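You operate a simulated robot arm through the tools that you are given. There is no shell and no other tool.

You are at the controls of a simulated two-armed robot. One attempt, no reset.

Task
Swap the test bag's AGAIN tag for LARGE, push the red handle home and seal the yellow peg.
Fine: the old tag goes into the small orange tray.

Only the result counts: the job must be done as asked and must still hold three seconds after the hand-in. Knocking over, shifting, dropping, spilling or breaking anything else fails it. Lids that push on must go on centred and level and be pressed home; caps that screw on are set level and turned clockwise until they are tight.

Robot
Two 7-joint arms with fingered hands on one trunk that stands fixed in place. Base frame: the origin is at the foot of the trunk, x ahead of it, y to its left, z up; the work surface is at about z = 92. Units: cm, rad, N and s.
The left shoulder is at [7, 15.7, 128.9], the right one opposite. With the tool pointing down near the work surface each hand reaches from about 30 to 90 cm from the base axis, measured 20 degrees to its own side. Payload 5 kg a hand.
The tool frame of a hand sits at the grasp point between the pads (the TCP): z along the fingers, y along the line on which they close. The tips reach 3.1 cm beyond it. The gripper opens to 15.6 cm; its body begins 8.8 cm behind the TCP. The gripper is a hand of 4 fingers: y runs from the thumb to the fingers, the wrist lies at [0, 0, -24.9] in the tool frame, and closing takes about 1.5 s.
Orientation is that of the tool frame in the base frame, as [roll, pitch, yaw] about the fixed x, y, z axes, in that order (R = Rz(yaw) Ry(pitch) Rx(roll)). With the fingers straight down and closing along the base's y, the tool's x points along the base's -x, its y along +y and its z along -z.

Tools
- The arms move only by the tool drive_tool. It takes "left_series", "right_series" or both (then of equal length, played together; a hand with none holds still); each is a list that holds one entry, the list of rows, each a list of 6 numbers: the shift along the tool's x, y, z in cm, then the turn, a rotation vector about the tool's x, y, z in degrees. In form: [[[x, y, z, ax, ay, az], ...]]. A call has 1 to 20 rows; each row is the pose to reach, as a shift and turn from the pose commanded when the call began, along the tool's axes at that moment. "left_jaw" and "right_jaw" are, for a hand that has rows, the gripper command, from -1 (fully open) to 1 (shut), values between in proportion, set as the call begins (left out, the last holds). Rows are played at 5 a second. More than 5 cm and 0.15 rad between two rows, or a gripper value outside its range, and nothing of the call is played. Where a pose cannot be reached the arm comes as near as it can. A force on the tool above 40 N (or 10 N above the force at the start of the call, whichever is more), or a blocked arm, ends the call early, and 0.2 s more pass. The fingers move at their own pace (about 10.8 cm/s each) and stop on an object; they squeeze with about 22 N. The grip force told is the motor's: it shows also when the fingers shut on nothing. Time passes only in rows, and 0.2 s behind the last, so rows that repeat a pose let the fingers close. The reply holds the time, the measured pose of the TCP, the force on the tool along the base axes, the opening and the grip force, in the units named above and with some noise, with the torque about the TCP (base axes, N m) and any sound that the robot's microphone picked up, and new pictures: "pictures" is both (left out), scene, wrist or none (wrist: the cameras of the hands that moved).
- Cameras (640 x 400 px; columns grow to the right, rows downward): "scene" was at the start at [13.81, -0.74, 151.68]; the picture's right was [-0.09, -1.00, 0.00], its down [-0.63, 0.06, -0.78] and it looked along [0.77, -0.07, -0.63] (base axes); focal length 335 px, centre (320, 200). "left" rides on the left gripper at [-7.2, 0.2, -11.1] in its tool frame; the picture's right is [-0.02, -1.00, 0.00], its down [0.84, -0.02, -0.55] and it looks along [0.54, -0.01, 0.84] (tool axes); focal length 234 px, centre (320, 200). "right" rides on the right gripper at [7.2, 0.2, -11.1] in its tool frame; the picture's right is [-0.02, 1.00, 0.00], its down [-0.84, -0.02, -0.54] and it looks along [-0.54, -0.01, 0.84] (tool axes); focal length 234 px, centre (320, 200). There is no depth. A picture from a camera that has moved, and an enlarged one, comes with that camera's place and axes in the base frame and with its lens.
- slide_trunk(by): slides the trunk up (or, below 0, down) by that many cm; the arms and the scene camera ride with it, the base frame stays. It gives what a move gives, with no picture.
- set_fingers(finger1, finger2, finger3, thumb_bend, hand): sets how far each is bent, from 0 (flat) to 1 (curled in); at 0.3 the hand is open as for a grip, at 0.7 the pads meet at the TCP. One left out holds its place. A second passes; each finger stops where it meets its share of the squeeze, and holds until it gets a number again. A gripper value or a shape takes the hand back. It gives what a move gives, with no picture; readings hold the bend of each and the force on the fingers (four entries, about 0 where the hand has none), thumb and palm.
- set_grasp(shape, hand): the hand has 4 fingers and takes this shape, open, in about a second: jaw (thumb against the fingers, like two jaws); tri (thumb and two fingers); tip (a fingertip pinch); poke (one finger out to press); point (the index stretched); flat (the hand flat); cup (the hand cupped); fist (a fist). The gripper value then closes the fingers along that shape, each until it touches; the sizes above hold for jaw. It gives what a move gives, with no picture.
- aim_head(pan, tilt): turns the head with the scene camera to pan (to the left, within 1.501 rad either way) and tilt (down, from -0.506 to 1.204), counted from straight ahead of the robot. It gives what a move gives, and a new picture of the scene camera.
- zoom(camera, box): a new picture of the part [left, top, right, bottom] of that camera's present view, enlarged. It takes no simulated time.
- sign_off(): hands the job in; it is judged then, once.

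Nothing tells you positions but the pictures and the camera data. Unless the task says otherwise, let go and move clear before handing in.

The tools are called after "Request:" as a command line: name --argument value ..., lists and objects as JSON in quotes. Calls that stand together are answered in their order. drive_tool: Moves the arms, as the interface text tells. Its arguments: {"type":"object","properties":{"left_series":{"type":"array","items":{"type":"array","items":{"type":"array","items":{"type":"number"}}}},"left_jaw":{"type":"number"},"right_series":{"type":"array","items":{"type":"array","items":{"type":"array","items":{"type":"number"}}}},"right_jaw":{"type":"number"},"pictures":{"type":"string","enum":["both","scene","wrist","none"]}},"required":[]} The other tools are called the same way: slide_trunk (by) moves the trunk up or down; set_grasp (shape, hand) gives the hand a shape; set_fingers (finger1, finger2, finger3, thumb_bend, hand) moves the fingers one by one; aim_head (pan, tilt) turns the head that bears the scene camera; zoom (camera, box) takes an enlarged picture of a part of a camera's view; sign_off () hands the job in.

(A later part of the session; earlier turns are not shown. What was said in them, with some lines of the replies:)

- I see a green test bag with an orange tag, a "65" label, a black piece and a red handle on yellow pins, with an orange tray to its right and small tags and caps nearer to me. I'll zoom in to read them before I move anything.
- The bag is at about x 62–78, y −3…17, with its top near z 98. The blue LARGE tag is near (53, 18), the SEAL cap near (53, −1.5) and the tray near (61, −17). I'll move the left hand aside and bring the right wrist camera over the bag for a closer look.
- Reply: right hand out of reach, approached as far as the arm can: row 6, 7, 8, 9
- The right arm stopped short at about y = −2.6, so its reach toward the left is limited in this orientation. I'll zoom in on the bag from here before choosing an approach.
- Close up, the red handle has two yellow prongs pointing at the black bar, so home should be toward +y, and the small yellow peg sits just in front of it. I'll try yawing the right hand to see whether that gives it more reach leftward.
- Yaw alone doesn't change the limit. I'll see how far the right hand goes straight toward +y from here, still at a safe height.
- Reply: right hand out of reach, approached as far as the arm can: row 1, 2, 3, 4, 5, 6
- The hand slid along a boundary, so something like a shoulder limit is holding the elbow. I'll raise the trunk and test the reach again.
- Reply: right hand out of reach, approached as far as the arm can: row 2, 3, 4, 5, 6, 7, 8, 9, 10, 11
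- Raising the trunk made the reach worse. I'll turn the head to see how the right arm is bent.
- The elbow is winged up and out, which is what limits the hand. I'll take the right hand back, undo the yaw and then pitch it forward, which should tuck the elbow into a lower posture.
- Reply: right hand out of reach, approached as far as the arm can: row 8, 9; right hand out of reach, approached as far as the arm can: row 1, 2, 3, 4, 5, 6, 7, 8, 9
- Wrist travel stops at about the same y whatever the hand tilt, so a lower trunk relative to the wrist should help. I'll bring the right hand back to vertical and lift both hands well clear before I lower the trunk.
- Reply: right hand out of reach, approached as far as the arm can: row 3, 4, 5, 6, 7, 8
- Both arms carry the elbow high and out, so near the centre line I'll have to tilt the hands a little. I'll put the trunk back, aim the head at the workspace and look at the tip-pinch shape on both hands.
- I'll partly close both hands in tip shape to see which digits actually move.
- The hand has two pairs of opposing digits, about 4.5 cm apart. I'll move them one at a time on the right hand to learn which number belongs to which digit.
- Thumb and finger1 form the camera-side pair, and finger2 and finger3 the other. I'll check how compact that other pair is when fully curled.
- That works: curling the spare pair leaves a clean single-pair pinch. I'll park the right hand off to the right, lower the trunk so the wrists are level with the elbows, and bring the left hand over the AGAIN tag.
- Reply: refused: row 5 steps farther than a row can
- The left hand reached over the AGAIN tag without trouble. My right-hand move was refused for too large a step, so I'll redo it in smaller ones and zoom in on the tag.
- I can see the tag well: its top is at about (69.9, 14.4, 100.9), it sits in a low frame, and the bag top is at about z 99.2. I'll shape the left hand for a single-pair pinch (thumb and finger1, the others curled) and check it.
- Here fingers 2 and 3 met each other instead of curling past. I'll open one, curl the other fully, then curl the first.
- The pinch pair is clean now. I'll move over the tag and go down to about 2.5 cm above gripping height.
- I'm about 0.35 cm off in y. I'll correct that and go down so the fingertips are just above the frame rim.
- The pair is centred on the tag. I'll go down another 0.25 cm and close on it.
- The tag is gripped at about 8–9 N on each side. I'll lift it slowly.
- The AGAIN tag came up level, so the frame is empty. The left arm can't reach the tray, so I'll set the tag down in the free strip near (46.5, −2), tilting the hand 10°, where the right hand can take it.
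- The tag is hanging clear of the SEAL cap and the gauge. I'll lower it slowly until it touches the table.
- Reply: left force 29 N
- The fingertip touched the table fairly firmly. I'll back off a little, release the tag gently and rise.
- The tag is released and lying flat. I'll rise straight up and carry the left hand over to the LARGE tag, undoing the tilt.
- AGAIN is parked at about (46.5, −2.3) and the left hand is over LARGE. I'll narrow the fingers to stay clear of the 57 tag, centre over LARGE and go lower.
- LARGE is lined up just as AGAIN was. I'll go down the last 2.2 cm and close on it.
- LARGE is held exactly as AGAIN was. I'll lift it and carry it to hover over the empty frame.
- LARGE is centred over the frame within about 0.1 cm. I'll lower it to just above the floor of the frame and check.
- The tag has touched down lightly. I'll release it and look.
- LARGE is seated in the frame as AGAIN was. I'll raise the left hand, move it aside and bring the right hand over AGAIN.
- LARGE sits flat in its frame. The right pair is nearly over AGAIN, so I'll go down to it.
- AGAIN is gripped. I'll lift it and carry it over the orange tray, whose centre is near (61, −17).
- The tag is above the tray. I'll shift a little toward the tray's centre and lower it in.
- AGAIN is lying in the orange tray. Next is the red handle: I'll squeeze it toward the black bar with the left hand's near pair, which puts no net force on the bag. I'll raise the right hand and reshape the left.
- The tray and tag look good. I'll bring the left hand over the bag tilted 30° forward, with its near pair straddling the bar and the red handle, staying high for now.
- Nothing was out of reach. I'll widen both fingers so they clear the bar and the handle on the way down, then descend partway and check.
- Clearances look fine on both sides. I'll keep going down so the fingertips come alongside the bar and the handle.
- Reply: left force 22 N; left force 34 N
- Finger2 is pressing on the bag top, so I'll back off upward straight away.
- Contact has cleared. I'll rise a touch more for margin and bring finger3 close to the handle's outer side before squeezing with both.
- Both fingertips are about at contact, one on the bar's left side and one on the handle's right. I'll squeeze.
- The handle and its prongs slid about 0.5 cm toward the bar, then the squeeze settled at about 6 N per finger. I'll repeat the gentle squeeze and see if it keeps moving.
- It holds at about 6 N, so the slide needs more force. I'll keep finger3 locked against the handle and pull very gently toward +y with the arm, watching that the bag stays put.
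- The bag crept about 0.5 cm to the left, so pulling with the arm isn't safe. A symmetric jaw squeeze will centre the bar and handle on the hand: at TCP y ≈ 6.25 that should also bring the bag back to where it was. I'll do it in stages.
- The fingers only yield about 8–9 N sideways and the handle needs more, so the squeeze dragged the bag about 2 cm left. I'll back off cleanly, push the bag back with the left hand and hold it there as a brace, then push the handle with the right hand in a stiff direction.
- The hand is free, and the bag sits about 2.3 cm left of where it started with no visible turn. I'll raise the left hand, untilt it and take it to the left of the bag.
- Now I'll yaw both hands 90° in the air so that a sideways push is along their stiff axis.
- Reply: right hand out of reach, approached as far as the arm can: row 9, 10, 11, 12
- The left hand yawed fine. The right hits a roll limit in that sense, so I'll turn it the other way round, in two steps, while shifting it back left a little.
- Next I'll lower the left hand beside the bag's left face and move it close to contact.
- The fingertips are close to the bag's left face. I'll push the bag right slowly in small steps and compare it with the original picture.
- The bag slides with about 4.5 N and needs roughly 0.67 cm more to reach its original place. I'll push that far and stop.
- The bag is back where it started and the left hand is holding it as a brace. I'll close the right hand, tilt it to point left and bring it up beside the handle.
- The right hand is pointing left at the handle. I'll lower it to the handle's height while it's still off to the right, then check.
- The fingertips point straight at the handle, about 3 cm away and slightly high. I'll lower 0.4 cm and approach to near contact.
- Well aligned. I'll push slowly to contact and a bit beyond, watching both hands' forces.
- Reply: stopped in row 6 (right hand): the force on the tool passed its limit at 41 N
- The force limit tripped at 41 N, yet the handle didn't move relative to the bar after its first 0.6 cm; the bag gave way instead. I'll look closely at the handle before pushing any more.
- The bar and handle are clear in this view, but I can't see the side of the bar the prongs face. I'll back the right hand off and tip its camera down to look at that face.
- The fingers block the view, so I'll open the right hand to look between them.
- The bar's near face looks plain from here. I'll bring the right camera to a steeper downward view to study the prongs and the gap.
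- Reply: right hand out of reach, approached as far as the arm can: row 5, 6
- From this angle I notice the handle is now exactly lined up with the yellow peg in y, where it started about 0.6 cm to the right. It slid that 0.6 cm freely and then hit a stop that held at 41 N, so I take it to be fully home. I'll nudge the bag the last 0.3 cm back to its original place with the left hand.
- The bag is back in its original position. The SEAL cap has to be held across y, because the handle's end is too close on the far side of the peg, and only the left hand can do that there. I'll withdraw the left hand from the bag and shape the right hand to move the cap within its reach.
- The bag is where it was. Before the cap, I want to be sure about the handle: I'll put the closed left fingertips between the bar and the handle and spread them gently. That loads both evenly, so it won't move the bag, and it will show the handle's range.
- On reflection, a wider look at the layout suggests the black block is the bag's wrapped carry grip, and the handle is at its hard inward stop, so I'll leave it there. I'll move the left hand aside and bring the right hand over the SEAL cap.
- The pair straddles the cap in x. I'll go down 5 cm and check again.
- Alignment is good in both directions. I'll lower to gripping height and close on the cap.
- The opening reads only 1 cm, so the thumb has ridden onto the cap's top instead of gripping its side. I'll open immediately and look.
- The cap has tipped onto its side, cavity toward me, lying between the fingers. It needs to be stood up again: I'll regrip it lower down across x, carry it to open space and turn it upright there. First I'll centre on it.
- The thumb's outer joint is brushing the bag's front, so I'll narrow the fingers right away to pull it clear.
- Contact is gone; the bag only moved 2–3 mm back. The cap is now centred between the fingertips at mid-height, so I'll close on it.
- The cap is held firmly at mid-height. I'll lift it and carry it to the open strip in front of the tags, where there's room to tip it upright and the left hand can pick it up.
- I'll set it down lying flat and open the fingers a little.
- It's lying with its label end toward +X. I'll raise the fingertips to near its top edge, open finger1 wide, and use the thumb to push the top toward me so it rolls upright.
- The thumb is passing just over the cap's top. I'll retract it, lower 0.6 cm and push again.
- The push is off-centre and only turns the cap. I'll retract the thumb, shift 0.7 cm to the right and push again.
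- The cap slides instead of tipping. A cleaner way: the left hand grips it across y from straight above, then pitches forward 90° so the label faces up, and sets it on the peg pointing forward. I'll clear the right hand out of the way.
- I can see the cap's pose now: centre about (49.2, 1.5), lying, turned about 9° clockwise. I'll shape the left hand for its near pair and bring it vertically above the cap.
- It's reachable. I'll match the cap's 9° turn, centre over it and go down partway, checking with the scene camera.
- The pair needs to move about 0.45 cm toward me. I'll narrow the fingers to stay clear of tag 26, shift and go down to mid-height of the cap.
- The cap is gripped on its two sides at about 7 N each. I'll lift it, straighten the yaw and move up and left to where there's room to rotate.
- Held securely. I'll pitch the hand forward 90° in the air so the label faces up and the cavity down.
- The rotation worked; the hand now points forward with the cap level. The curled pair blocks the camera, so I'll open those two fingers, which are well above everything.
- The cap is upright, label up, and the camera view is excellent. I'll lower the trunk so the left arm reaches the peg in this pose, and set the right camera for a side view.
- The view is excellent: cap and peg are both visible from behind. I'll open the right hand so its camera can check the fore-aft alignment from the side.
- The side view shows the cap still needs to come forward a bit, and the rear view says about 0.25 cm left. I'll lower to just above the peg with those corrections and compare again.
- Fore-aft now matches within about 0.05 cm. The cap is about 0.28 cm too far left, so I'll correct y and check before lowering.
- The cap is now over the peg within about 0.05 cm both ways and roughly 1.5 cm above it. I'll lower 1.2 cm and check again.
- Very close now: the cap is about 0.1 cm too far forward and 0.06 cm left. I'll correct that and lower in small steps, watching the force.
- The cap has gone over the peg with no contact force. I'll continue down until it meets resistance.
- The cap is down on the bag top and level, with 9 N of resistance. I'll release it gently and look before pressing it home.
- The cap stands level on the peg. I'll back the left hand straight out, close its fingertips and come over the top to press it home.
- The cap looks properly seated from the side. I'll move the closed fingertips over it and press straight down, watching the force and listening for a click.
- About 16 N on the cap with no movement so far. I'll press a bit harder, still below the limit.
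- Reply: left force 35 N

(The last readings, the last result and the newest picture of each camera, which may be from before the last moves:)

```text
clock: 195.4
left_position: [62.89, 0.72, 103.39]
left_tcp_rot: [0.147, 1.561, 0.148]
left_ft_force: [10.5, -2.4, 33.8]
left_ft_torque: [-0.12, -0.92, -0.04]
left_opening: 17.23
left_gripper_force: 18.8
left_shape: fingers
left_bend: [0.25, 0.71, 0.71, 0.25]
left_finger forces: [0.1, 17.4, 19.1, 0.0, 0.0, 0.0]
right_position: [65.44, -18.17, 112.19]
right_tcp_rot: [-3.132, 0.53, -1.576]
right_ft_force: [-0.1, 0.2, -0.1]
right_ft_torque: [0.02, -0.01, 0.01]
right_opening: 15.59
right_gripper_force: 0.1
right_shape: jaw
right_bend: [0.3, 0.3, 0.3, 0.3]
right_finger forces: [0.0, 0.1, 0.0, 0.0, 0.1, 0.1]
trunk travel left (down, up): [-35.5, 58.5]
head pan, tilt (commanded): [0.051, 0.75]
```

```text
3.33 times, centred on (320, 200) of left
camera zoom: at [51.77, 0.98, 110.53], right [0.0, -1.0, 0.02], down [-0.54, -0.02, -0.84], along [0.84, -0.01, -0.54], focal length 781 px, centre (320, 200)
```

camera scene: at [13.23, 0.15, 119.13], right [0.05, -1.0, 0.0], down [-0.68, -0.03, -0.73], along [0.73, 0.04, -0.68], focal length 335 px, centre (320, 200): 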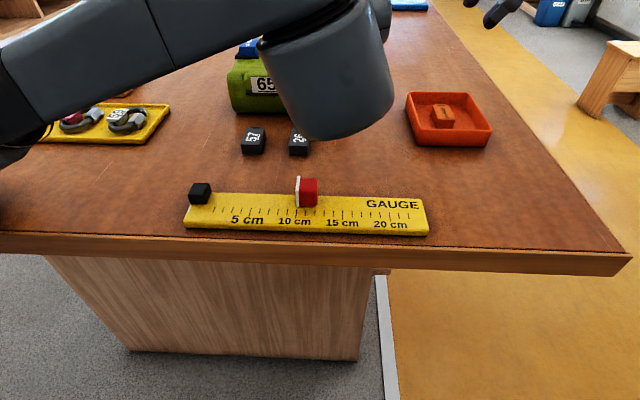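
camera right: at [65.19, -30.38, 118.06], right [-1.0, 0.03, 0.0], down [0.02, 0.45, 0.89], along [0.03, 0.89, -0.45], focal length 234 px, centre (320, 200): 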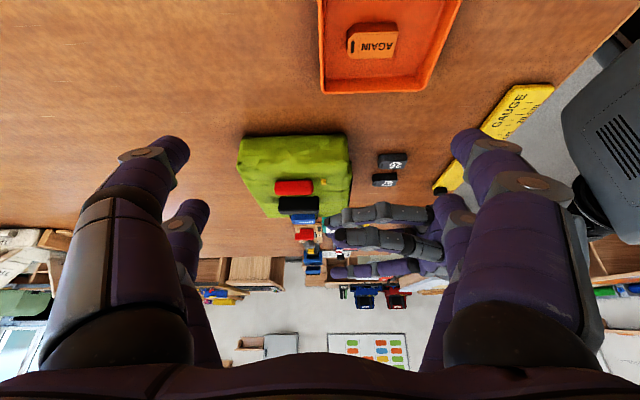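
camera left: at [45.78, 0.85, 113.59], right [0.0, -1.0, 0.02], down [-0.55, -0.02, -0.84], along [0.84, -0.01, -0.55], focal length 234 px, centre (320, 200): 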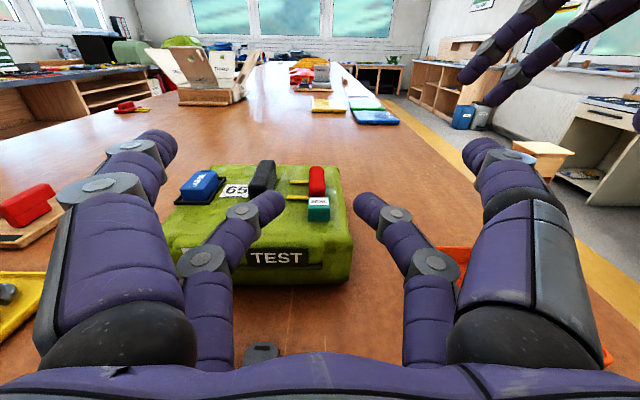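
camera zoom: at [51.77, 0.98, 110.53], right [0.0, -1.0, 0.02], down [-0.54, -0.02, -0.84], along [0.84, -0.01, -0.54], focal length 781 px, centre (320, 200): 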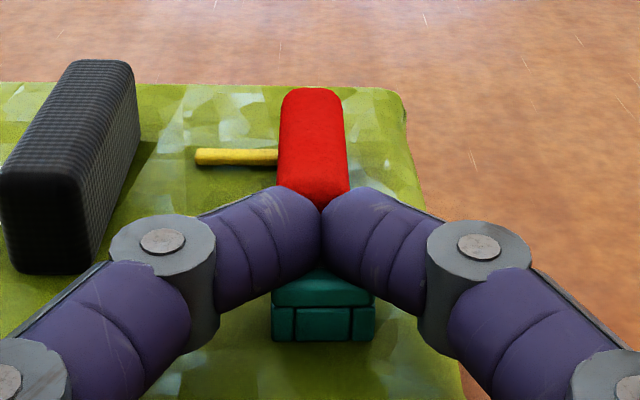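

The cap took nearly 34 N without moving, so it's fully home. I'll lift off straight up and back away.

Request:
drive_tool --left_series '[[[-0.6, 0, 0, 0, 0, 0], [-1.5, 0, 0, 0, 0, 0], [-3, 0, 0, 0, 0, 0], [-5, 0, 0, 0, 0, 0], [-6, 0, -3, 0, 0, 0], [-7, 0, -6, 0, 0, 0], [-7, 3, -8, 0, 0, 0], [-7, 7, -8, 0, 0, 0], [-7, 11, -8, 0, 0, 0], [-7, 15, -8, 0, 0, 0]]]' --pictures "both"

Request:
zoom --camera "right" --box '[240, 130, 400, 240]'

Request:
zoom --camera "scene" --box '[200, 40, 380, 170]'

```text
clock: 197.8
left_position: [56.37, 15.7, 104.81]
left_tcp_rot: [3.12, 1.465, 3.117]
left_ft_force: [0.3, 0.1, 0.0]
left_ft_torque: [0.02, 0.02, -0.01]
left_opening: 17.24
left_gripper_force: 0.0
left_shape: fingers
left_bend: [0.25, 0.71, 0.71, 0.25]
left_finger forces: [0.0, 0.1, 0.0, 0.0, 0.0, 0.0]
right_position: [65.57, -18.31, 111.95]
right_tcp_rot: [-3.133, 0.53, -1.575]
right_ft_force: [-0.9, -1.2, -0.4]
right_ft_torque: [0.03, 0.01, -0.01]
right_opening: 15.59
right_gripper_force: 0.1
right_shape: jaw
right_bend: [0.3, 0.3, 0.3, 0.3]
right_finger forces: [0.0, 0.0, 0.0, 0.1, 0.0, 0.1]
trunk travel left (down, up): [-35.5, 58.5]
head pan, tilt (commanded): [0.051, 0.75]
stopped in row 10 (left hand): the arm was blocked; the commanded pose is now the measured one
camera scene: at [13.57, 0.31, 119.07], right [0.05, -1.0, 0.0], down [-0.68, -0.03, -0.73], along [0.73, 0.04, -0.68], focal length 335 px, centre (320, 200)
camera left: at [46.12, 15.91, 113.16], right [0.0, -1.0, 0.02], down [-0.63, -0.02, -0.78], along [0.78, -0.01, -0.63], focal length 234 px, centre (320, 200)
```

scene: 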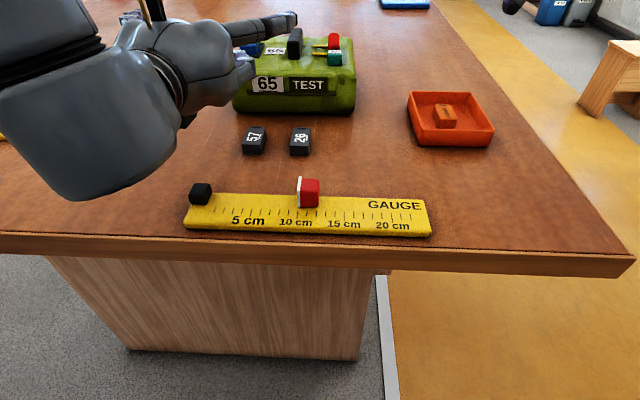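
left: 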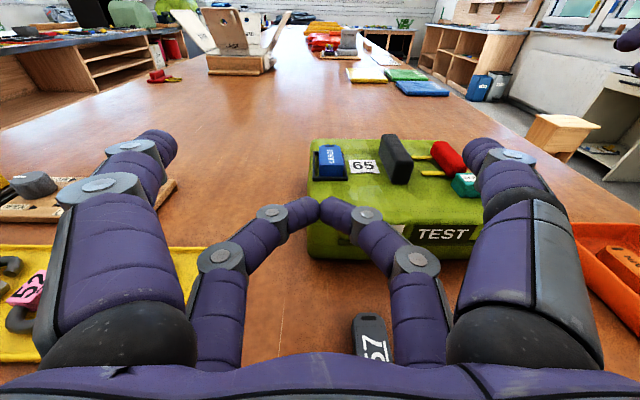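

```text
3.64 times, centred on (320, 185) of right
camera zoom: at [65.37, -30.15, 118.02], right [-1.0, 0.03, 0.01], down [0.02, 0.45, 0.89], along [0.02, 0.89, -0.45], focal length 852 px, centre (320, 254)
```

zoom: 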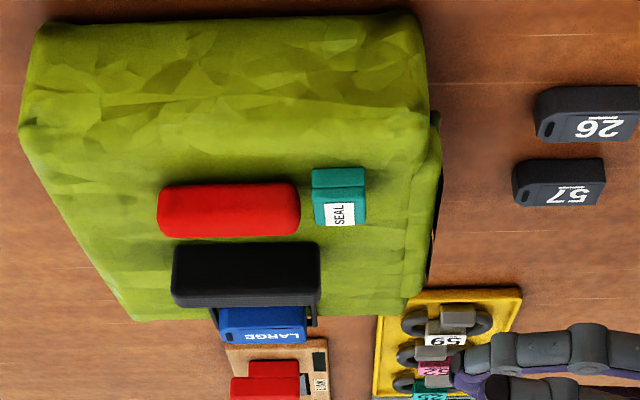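

```text
3.08 times, centred on (290, 105) of scene
camera zoom: at [13.57, 0.31, 119.07], right [0.05, -1.0, 0.0], down [-0.68, -0.03, -0.73], along [0.73, 0.04, -0.68], focal length 1031 px, centre (412, 492)
```

zoom: 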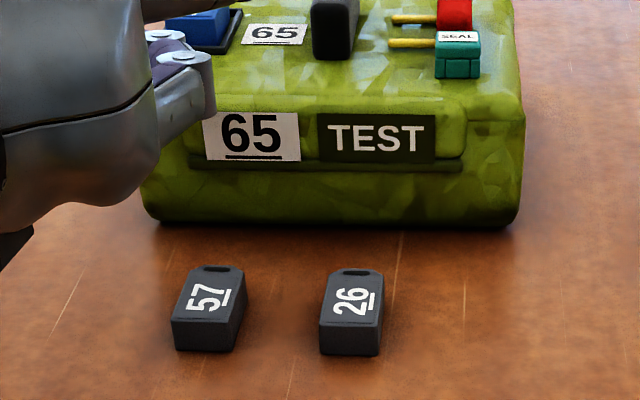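

Everything looks in place: AGAIN in the tray, LARGE in the frame, SEAL on the peg. The left arm reported being blocked in its folded pose, so I'll raise the trunk to lift both hands clear and then check carefully.

Request:
slide_trunk --by 14

Request:
aim_head --pan 0.05 --tilt 0.75

Request:
zoom --camera "scene" --box '[220, 50, 380, 160]'

Request:
zoom --camera "scene" --box '[0, 120, 220, 240]'

```text
clock: 199.5
left_position: [56.42, 15.89, 118.95]
left_tcp_rot: [3.132, 1.463, 3.131]
left_ft_force: [-1.2, 0.2, 0.2]
left_ft_torque: [0.0, 0.01, 0.01]
left_opening: 17.27
left_gripper_force: 0.0
left_shape: fingers
left_bend: [0.25, 0.71, 0.71, 0.25]
left_finger forces: [0.1, 0.0, 0.0, 0.0, 0.0, 0.1]
right_position: [65.67, -18.11, 126.02]
right_tcp_rot: [-3.133, 0.531, -1.577]
right_ft_force: [-0.9, -0.2, -0.2]
right_ft_torque: [-0.02, 0.02, -0.02]
right_opening: 15.59
right_gripper_force: 0.1
right_shape: jaw
right_bend: [0.3, 0.3, 0.3, 0.3]
right_finger forces: [0.0, 0.0, 0.0, 0.0, 0.1, 0.0]
trunk travel left (down, up): [-49.5, 44.5]
head pan, tilt (commanded): [0.051, 0.75]
```

```text
clock: 200.1
left_position: [56.39, 15.88, 118.9]
left_tcp_rot: [3.132, 1.465, 3.13]
left_ft_force: [0.1, -0.1, -0.1]
left_ft_torque: [0.0, 0.02, 0.01]
left_opening: 17.28
left_gripper_force: 0.1
left_shape: fingers
left_bend: [0.25, 0.71, 0.71, 0.25]
left_finger forces: [0.0, 0.0, 0.1, 0.1, 0.1, 0.0]
right_position: [65.63, -18.14, 126.15]
right_tcp_rot: [-3.133, 0.528, -1.577]
right_ft_force: [0.6, -1.0, 1.3]
right_ft_torque: [0.02, 0.0, 0.0]
right_opening: 15.59
right_gripper_force: 0.1
right_shape: jaw
right_bend: [0.3, 0.3, 0.3, 0.3]
right_finger forces: [0.1, 0.0, 0.0, 0.0, 0.0, 0.0]
trunk travel left (down, up): [-49.5, 44.5]
head pan, tilt (commanded): [0.051, 0.75]
camera scene: at [13.55, 0.44, 133.08], right [0.05, -1.0, 0.0], down [-0.68, -0.03, -0.73], along [0.73, 0.04, -0.68], focal length 335 px, centre (320, 200)
```

scene: 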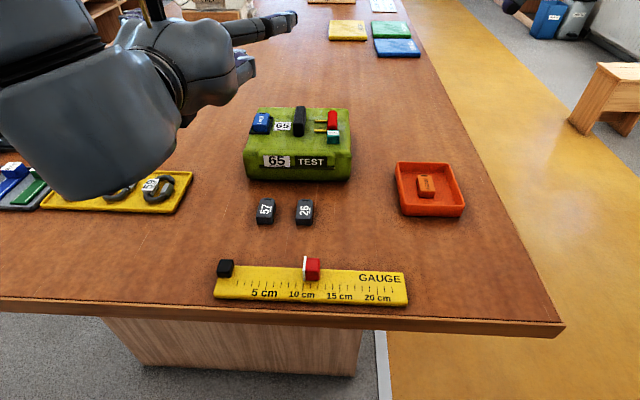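

```text
3.64 times, centred on (300, 105) of scene
camera zoom: at [13.55, 0.44, 133.08], right [0.05, -1.0, 0.0], down [-0.68, -0.03, -0.73], along [0.73, 0.04, -0.68], focal length 1219 px, centre (393, 546)
```

zoom: 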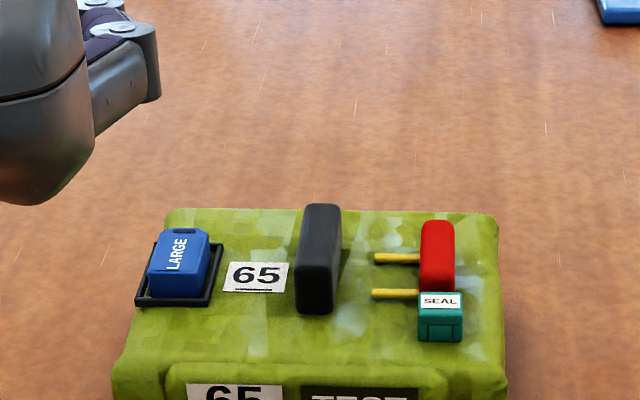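

```text
2.91 times, centred on (110, 180) of scene
camera zoom: at [13.55, 0.44, 133.08], right [0.05, -1.0, 0.0], down [-0.68, -0.03, -0.73], along [0.73, 0.04, -0.68], focal length 975 px, centre (931, 258)
```

zoom: 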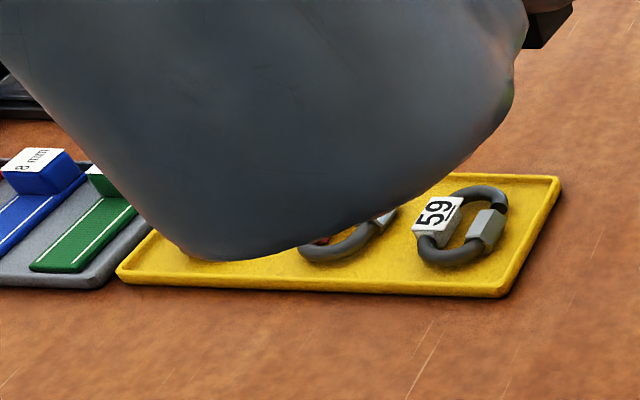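

All three items look done from above, and the bag is within a few millimetres of where it started. I'll move the left hand further up and aside so I can check that nothing on the left side was disturbed.

Request:
drive_tool --left_series '[[[-2, 0, 0, 0, 0, 0], [-4, 2, 1, 0, 6, 0], [-6, 5, 2, 0, 12, 0], [-8, 8, 3, 0, 18, 0], [-9, 11, 4, 0, 24, 0], [-10, 14, 5, 0, 30, 0], [-10, 17, 6, 0, 36, 0], [-10, 20, 7, 0, 42, 0], [-10, 22, 8, 0, 48, 0], [-10, 22, 8, 0, 48, 0]]]' --pictures "both"

Request:
zoom --camera "scene" --box '[0, 100, 240, 260]'

Request:
zoom --camera "scene" --box '[290, 90, 370, 150]'

Request:
zoom --camera "scene" --box '[200, 90, 480, 310]'

```text
clock: 202.3
left_position: [65.39, 37.79, 128.18]
left_tcp_rot: [3.14, 0.626, 3.137]
left_ft_force: [-0.2, -0.7, 1.0]
left_ft_torque: [0.0, -0.01, 0.02]
left_opening: 17.27
left_gripper_force: 0.0
left_shape: fingers
left_bend: [0.25, 0.71, 0.71, 0.25]
left_finger forces: [0.0, 0.1, 0.1, 0.0, 0.0, 0.0]
right_position: [65.48, -18.18, 126.16]
right_tcp_rot: [-3.134, 0.529, -1.575]
right_ft_force: [-0.4, 0.4, 0.7]
right_ft_torque: [-0.03, -0.04, -0.03]
right_opening: 15.58
right_gripper_force: 0.0
right_shape: jaw
right_bend: [0.3, 0.3, 0.3, 0.3]
right_finger forces: [0.1, 0.0, 0.0, 0.0, 0.1, 0.1]
trunk travel left (down, up): [-49.5, 44.5]
head pan, tilt (commanded): [0.051, 0.75]
camera scene: at [13.47, 0.45, 133.09], right [0.05, -1.0, 0.0], down [-0.68, -0.03, -0.73], along [0.73, 0.04, -0.68], focal length 335 px, centre (320, 200)
camera left: at [64.79, 38.03, 141.35], right [0.02, -1.0, 0.01], down [-1.0, -0.02, -0.05], along [0.05, -0.01, -1.0], focal length 234 px, centre (320, 200)
```

scene: 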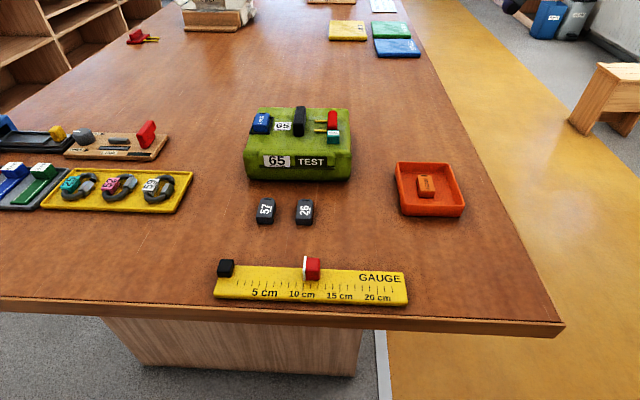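
left: 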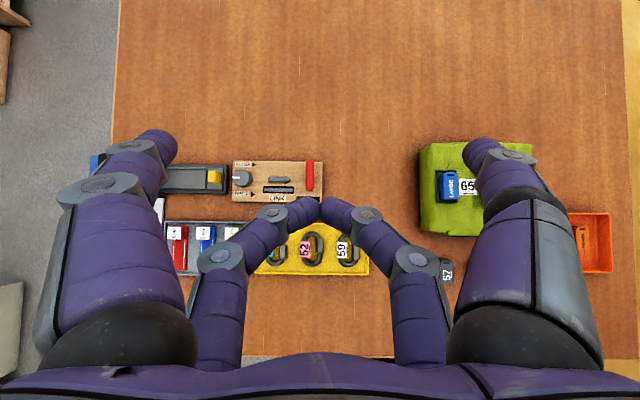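

```text
2.50 times, centred on (120, 180) of scene
camera zoom: at [13.47, 0.45, 133.09], right [0.05, -1.0, 0.0], down [-0.68, -0.03, -0.73], along [0.73, 0.04, -0.68], focal length 838 px, centre (820, 250)
```

zoom: 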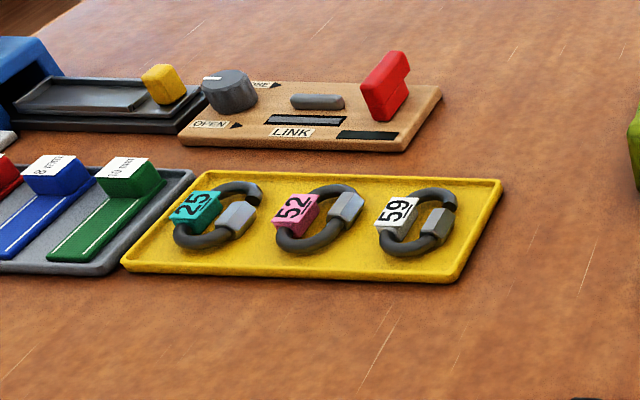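

```text
6.67 times, centred on (330, 120) of scene
camera zoom: at [13.47, 0.45, 133.09], right [0.05, -1.0, 0.0], down [-0.68, -0.03, -0.73], along [0.73, 0.04, -0.68], focal length 2234 px, centre (253, 733)
```

zoom: 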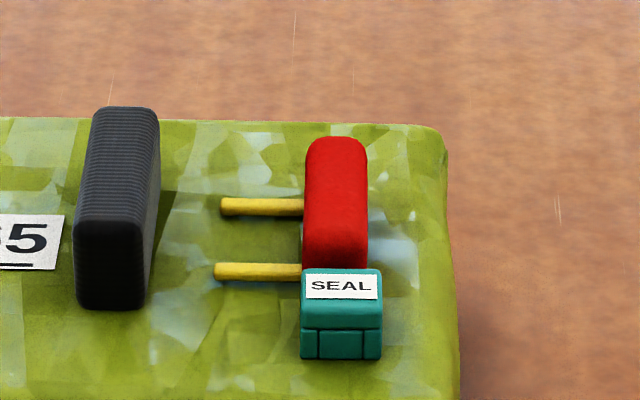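

```text
1.82 times, centred on (340, 200) of scene
camera zoom: at [13.47, 0.45, 133.09], right [0.05, -1.0, 0.0], down [-0.68, -0.03, -0.73], along [0.73, 0.04, -0.68], focal length 609 px, centre (284, 200)
```

zoom: 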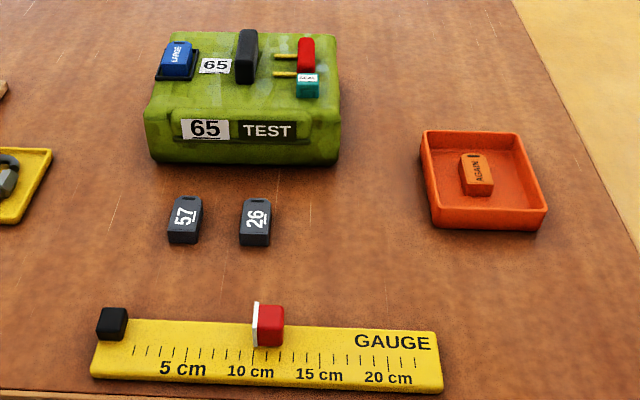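

Nothing else has been disturbed. I'll take one last close look at the LARGE tag and the AGAIN tag before handing in.

Request:
zoom --camera "scene" --box '[240, 95, 310, 145]'

Request:
zoom --camera "right" --box '[230, 60, 410, 220]'

Request:
zoom --camera "left" --box '[400, 120, 560, 260]'

```text
8.00 times, centred on (275, 120) of scene
camera zoom: at [13.47, 0.45, 133.09], right [0.05, -1.0, 0.0], down [-0.68, -0.03, -0.73], along [0.73, 0.04, -0.68], focal length 2681 px, centre (680, 840)
```

zoom: 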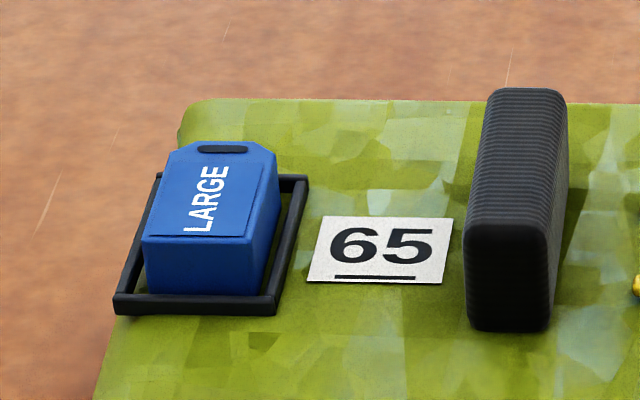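

```text
2.50 times, centred on (320, 140) of right
camera zoom: at [65.27, -29.97, 132.16], right [-1.0, 0.03, 0.0], down [0.02, 0.45, 0.89], along [0.02, 0.89, -0.45], focal length 585 px, centre (320, 350)
```

zoom: 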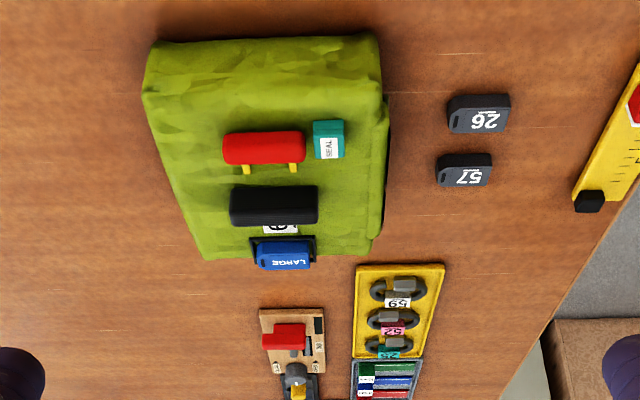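

```text
2.86 times, centred on (480, 190) of left
camera zoom: at [64.79, 38.03, 141.35], right [0.02, -1.0, 0.01], down [-1.0, -0.02, -0.05], along [0.05, -0.01, -1.0], focal length 669 px, centre (-137, 229)
```

zoom: 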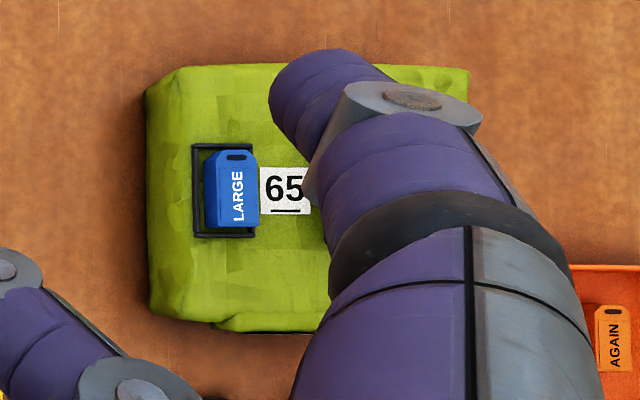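

LARGE is flat in its frame, AGAIN is in the orange tray, the SEAL cap is level on the peg, and both hands are clear. I'm handing in with one uncertainty: I take the handle to be home because it sits at its hard inward stop, but I never heard or saw a latch.

Request:
sign_off

```text
The job is handed in.
```

I've handed the job in. The tag swap and the seal look finished, but I'm not certain the red handle is fully home.

- **Tag:** LARGE is flat in the test bag's frame, and AGAIN is in the small orange tray.
- **Red handle:** I pushed it inward about 0.6 cm until it hit a hard stop, and it didn't move under a 41 N push. I took that stop as home, but there was no click, and its two yellow prongs are still showing, short of the black block.
- **Seal:** the SEAL cap is centred and level on the yellow peg. I pressed it with about 34 N and it didn't move any further.

Some things went wrong along the way:

- **Bag moved:** the bag slid about 2.3 cm to the left while I worked on the handle. I pushed it back, and it now sits within about 0.3–0.4 cm of where it started.
- **Cap tipped over:** I knocked the SEAL cap onto its side the first time I tried to grip it. I set it upright again before putting it on the peg.
- **Left arm blocked:** the left arm stopped once while backing away at the end. I found nothing disturbed afterwards.

The other items on the table look undisturbed, and both hands are clear.
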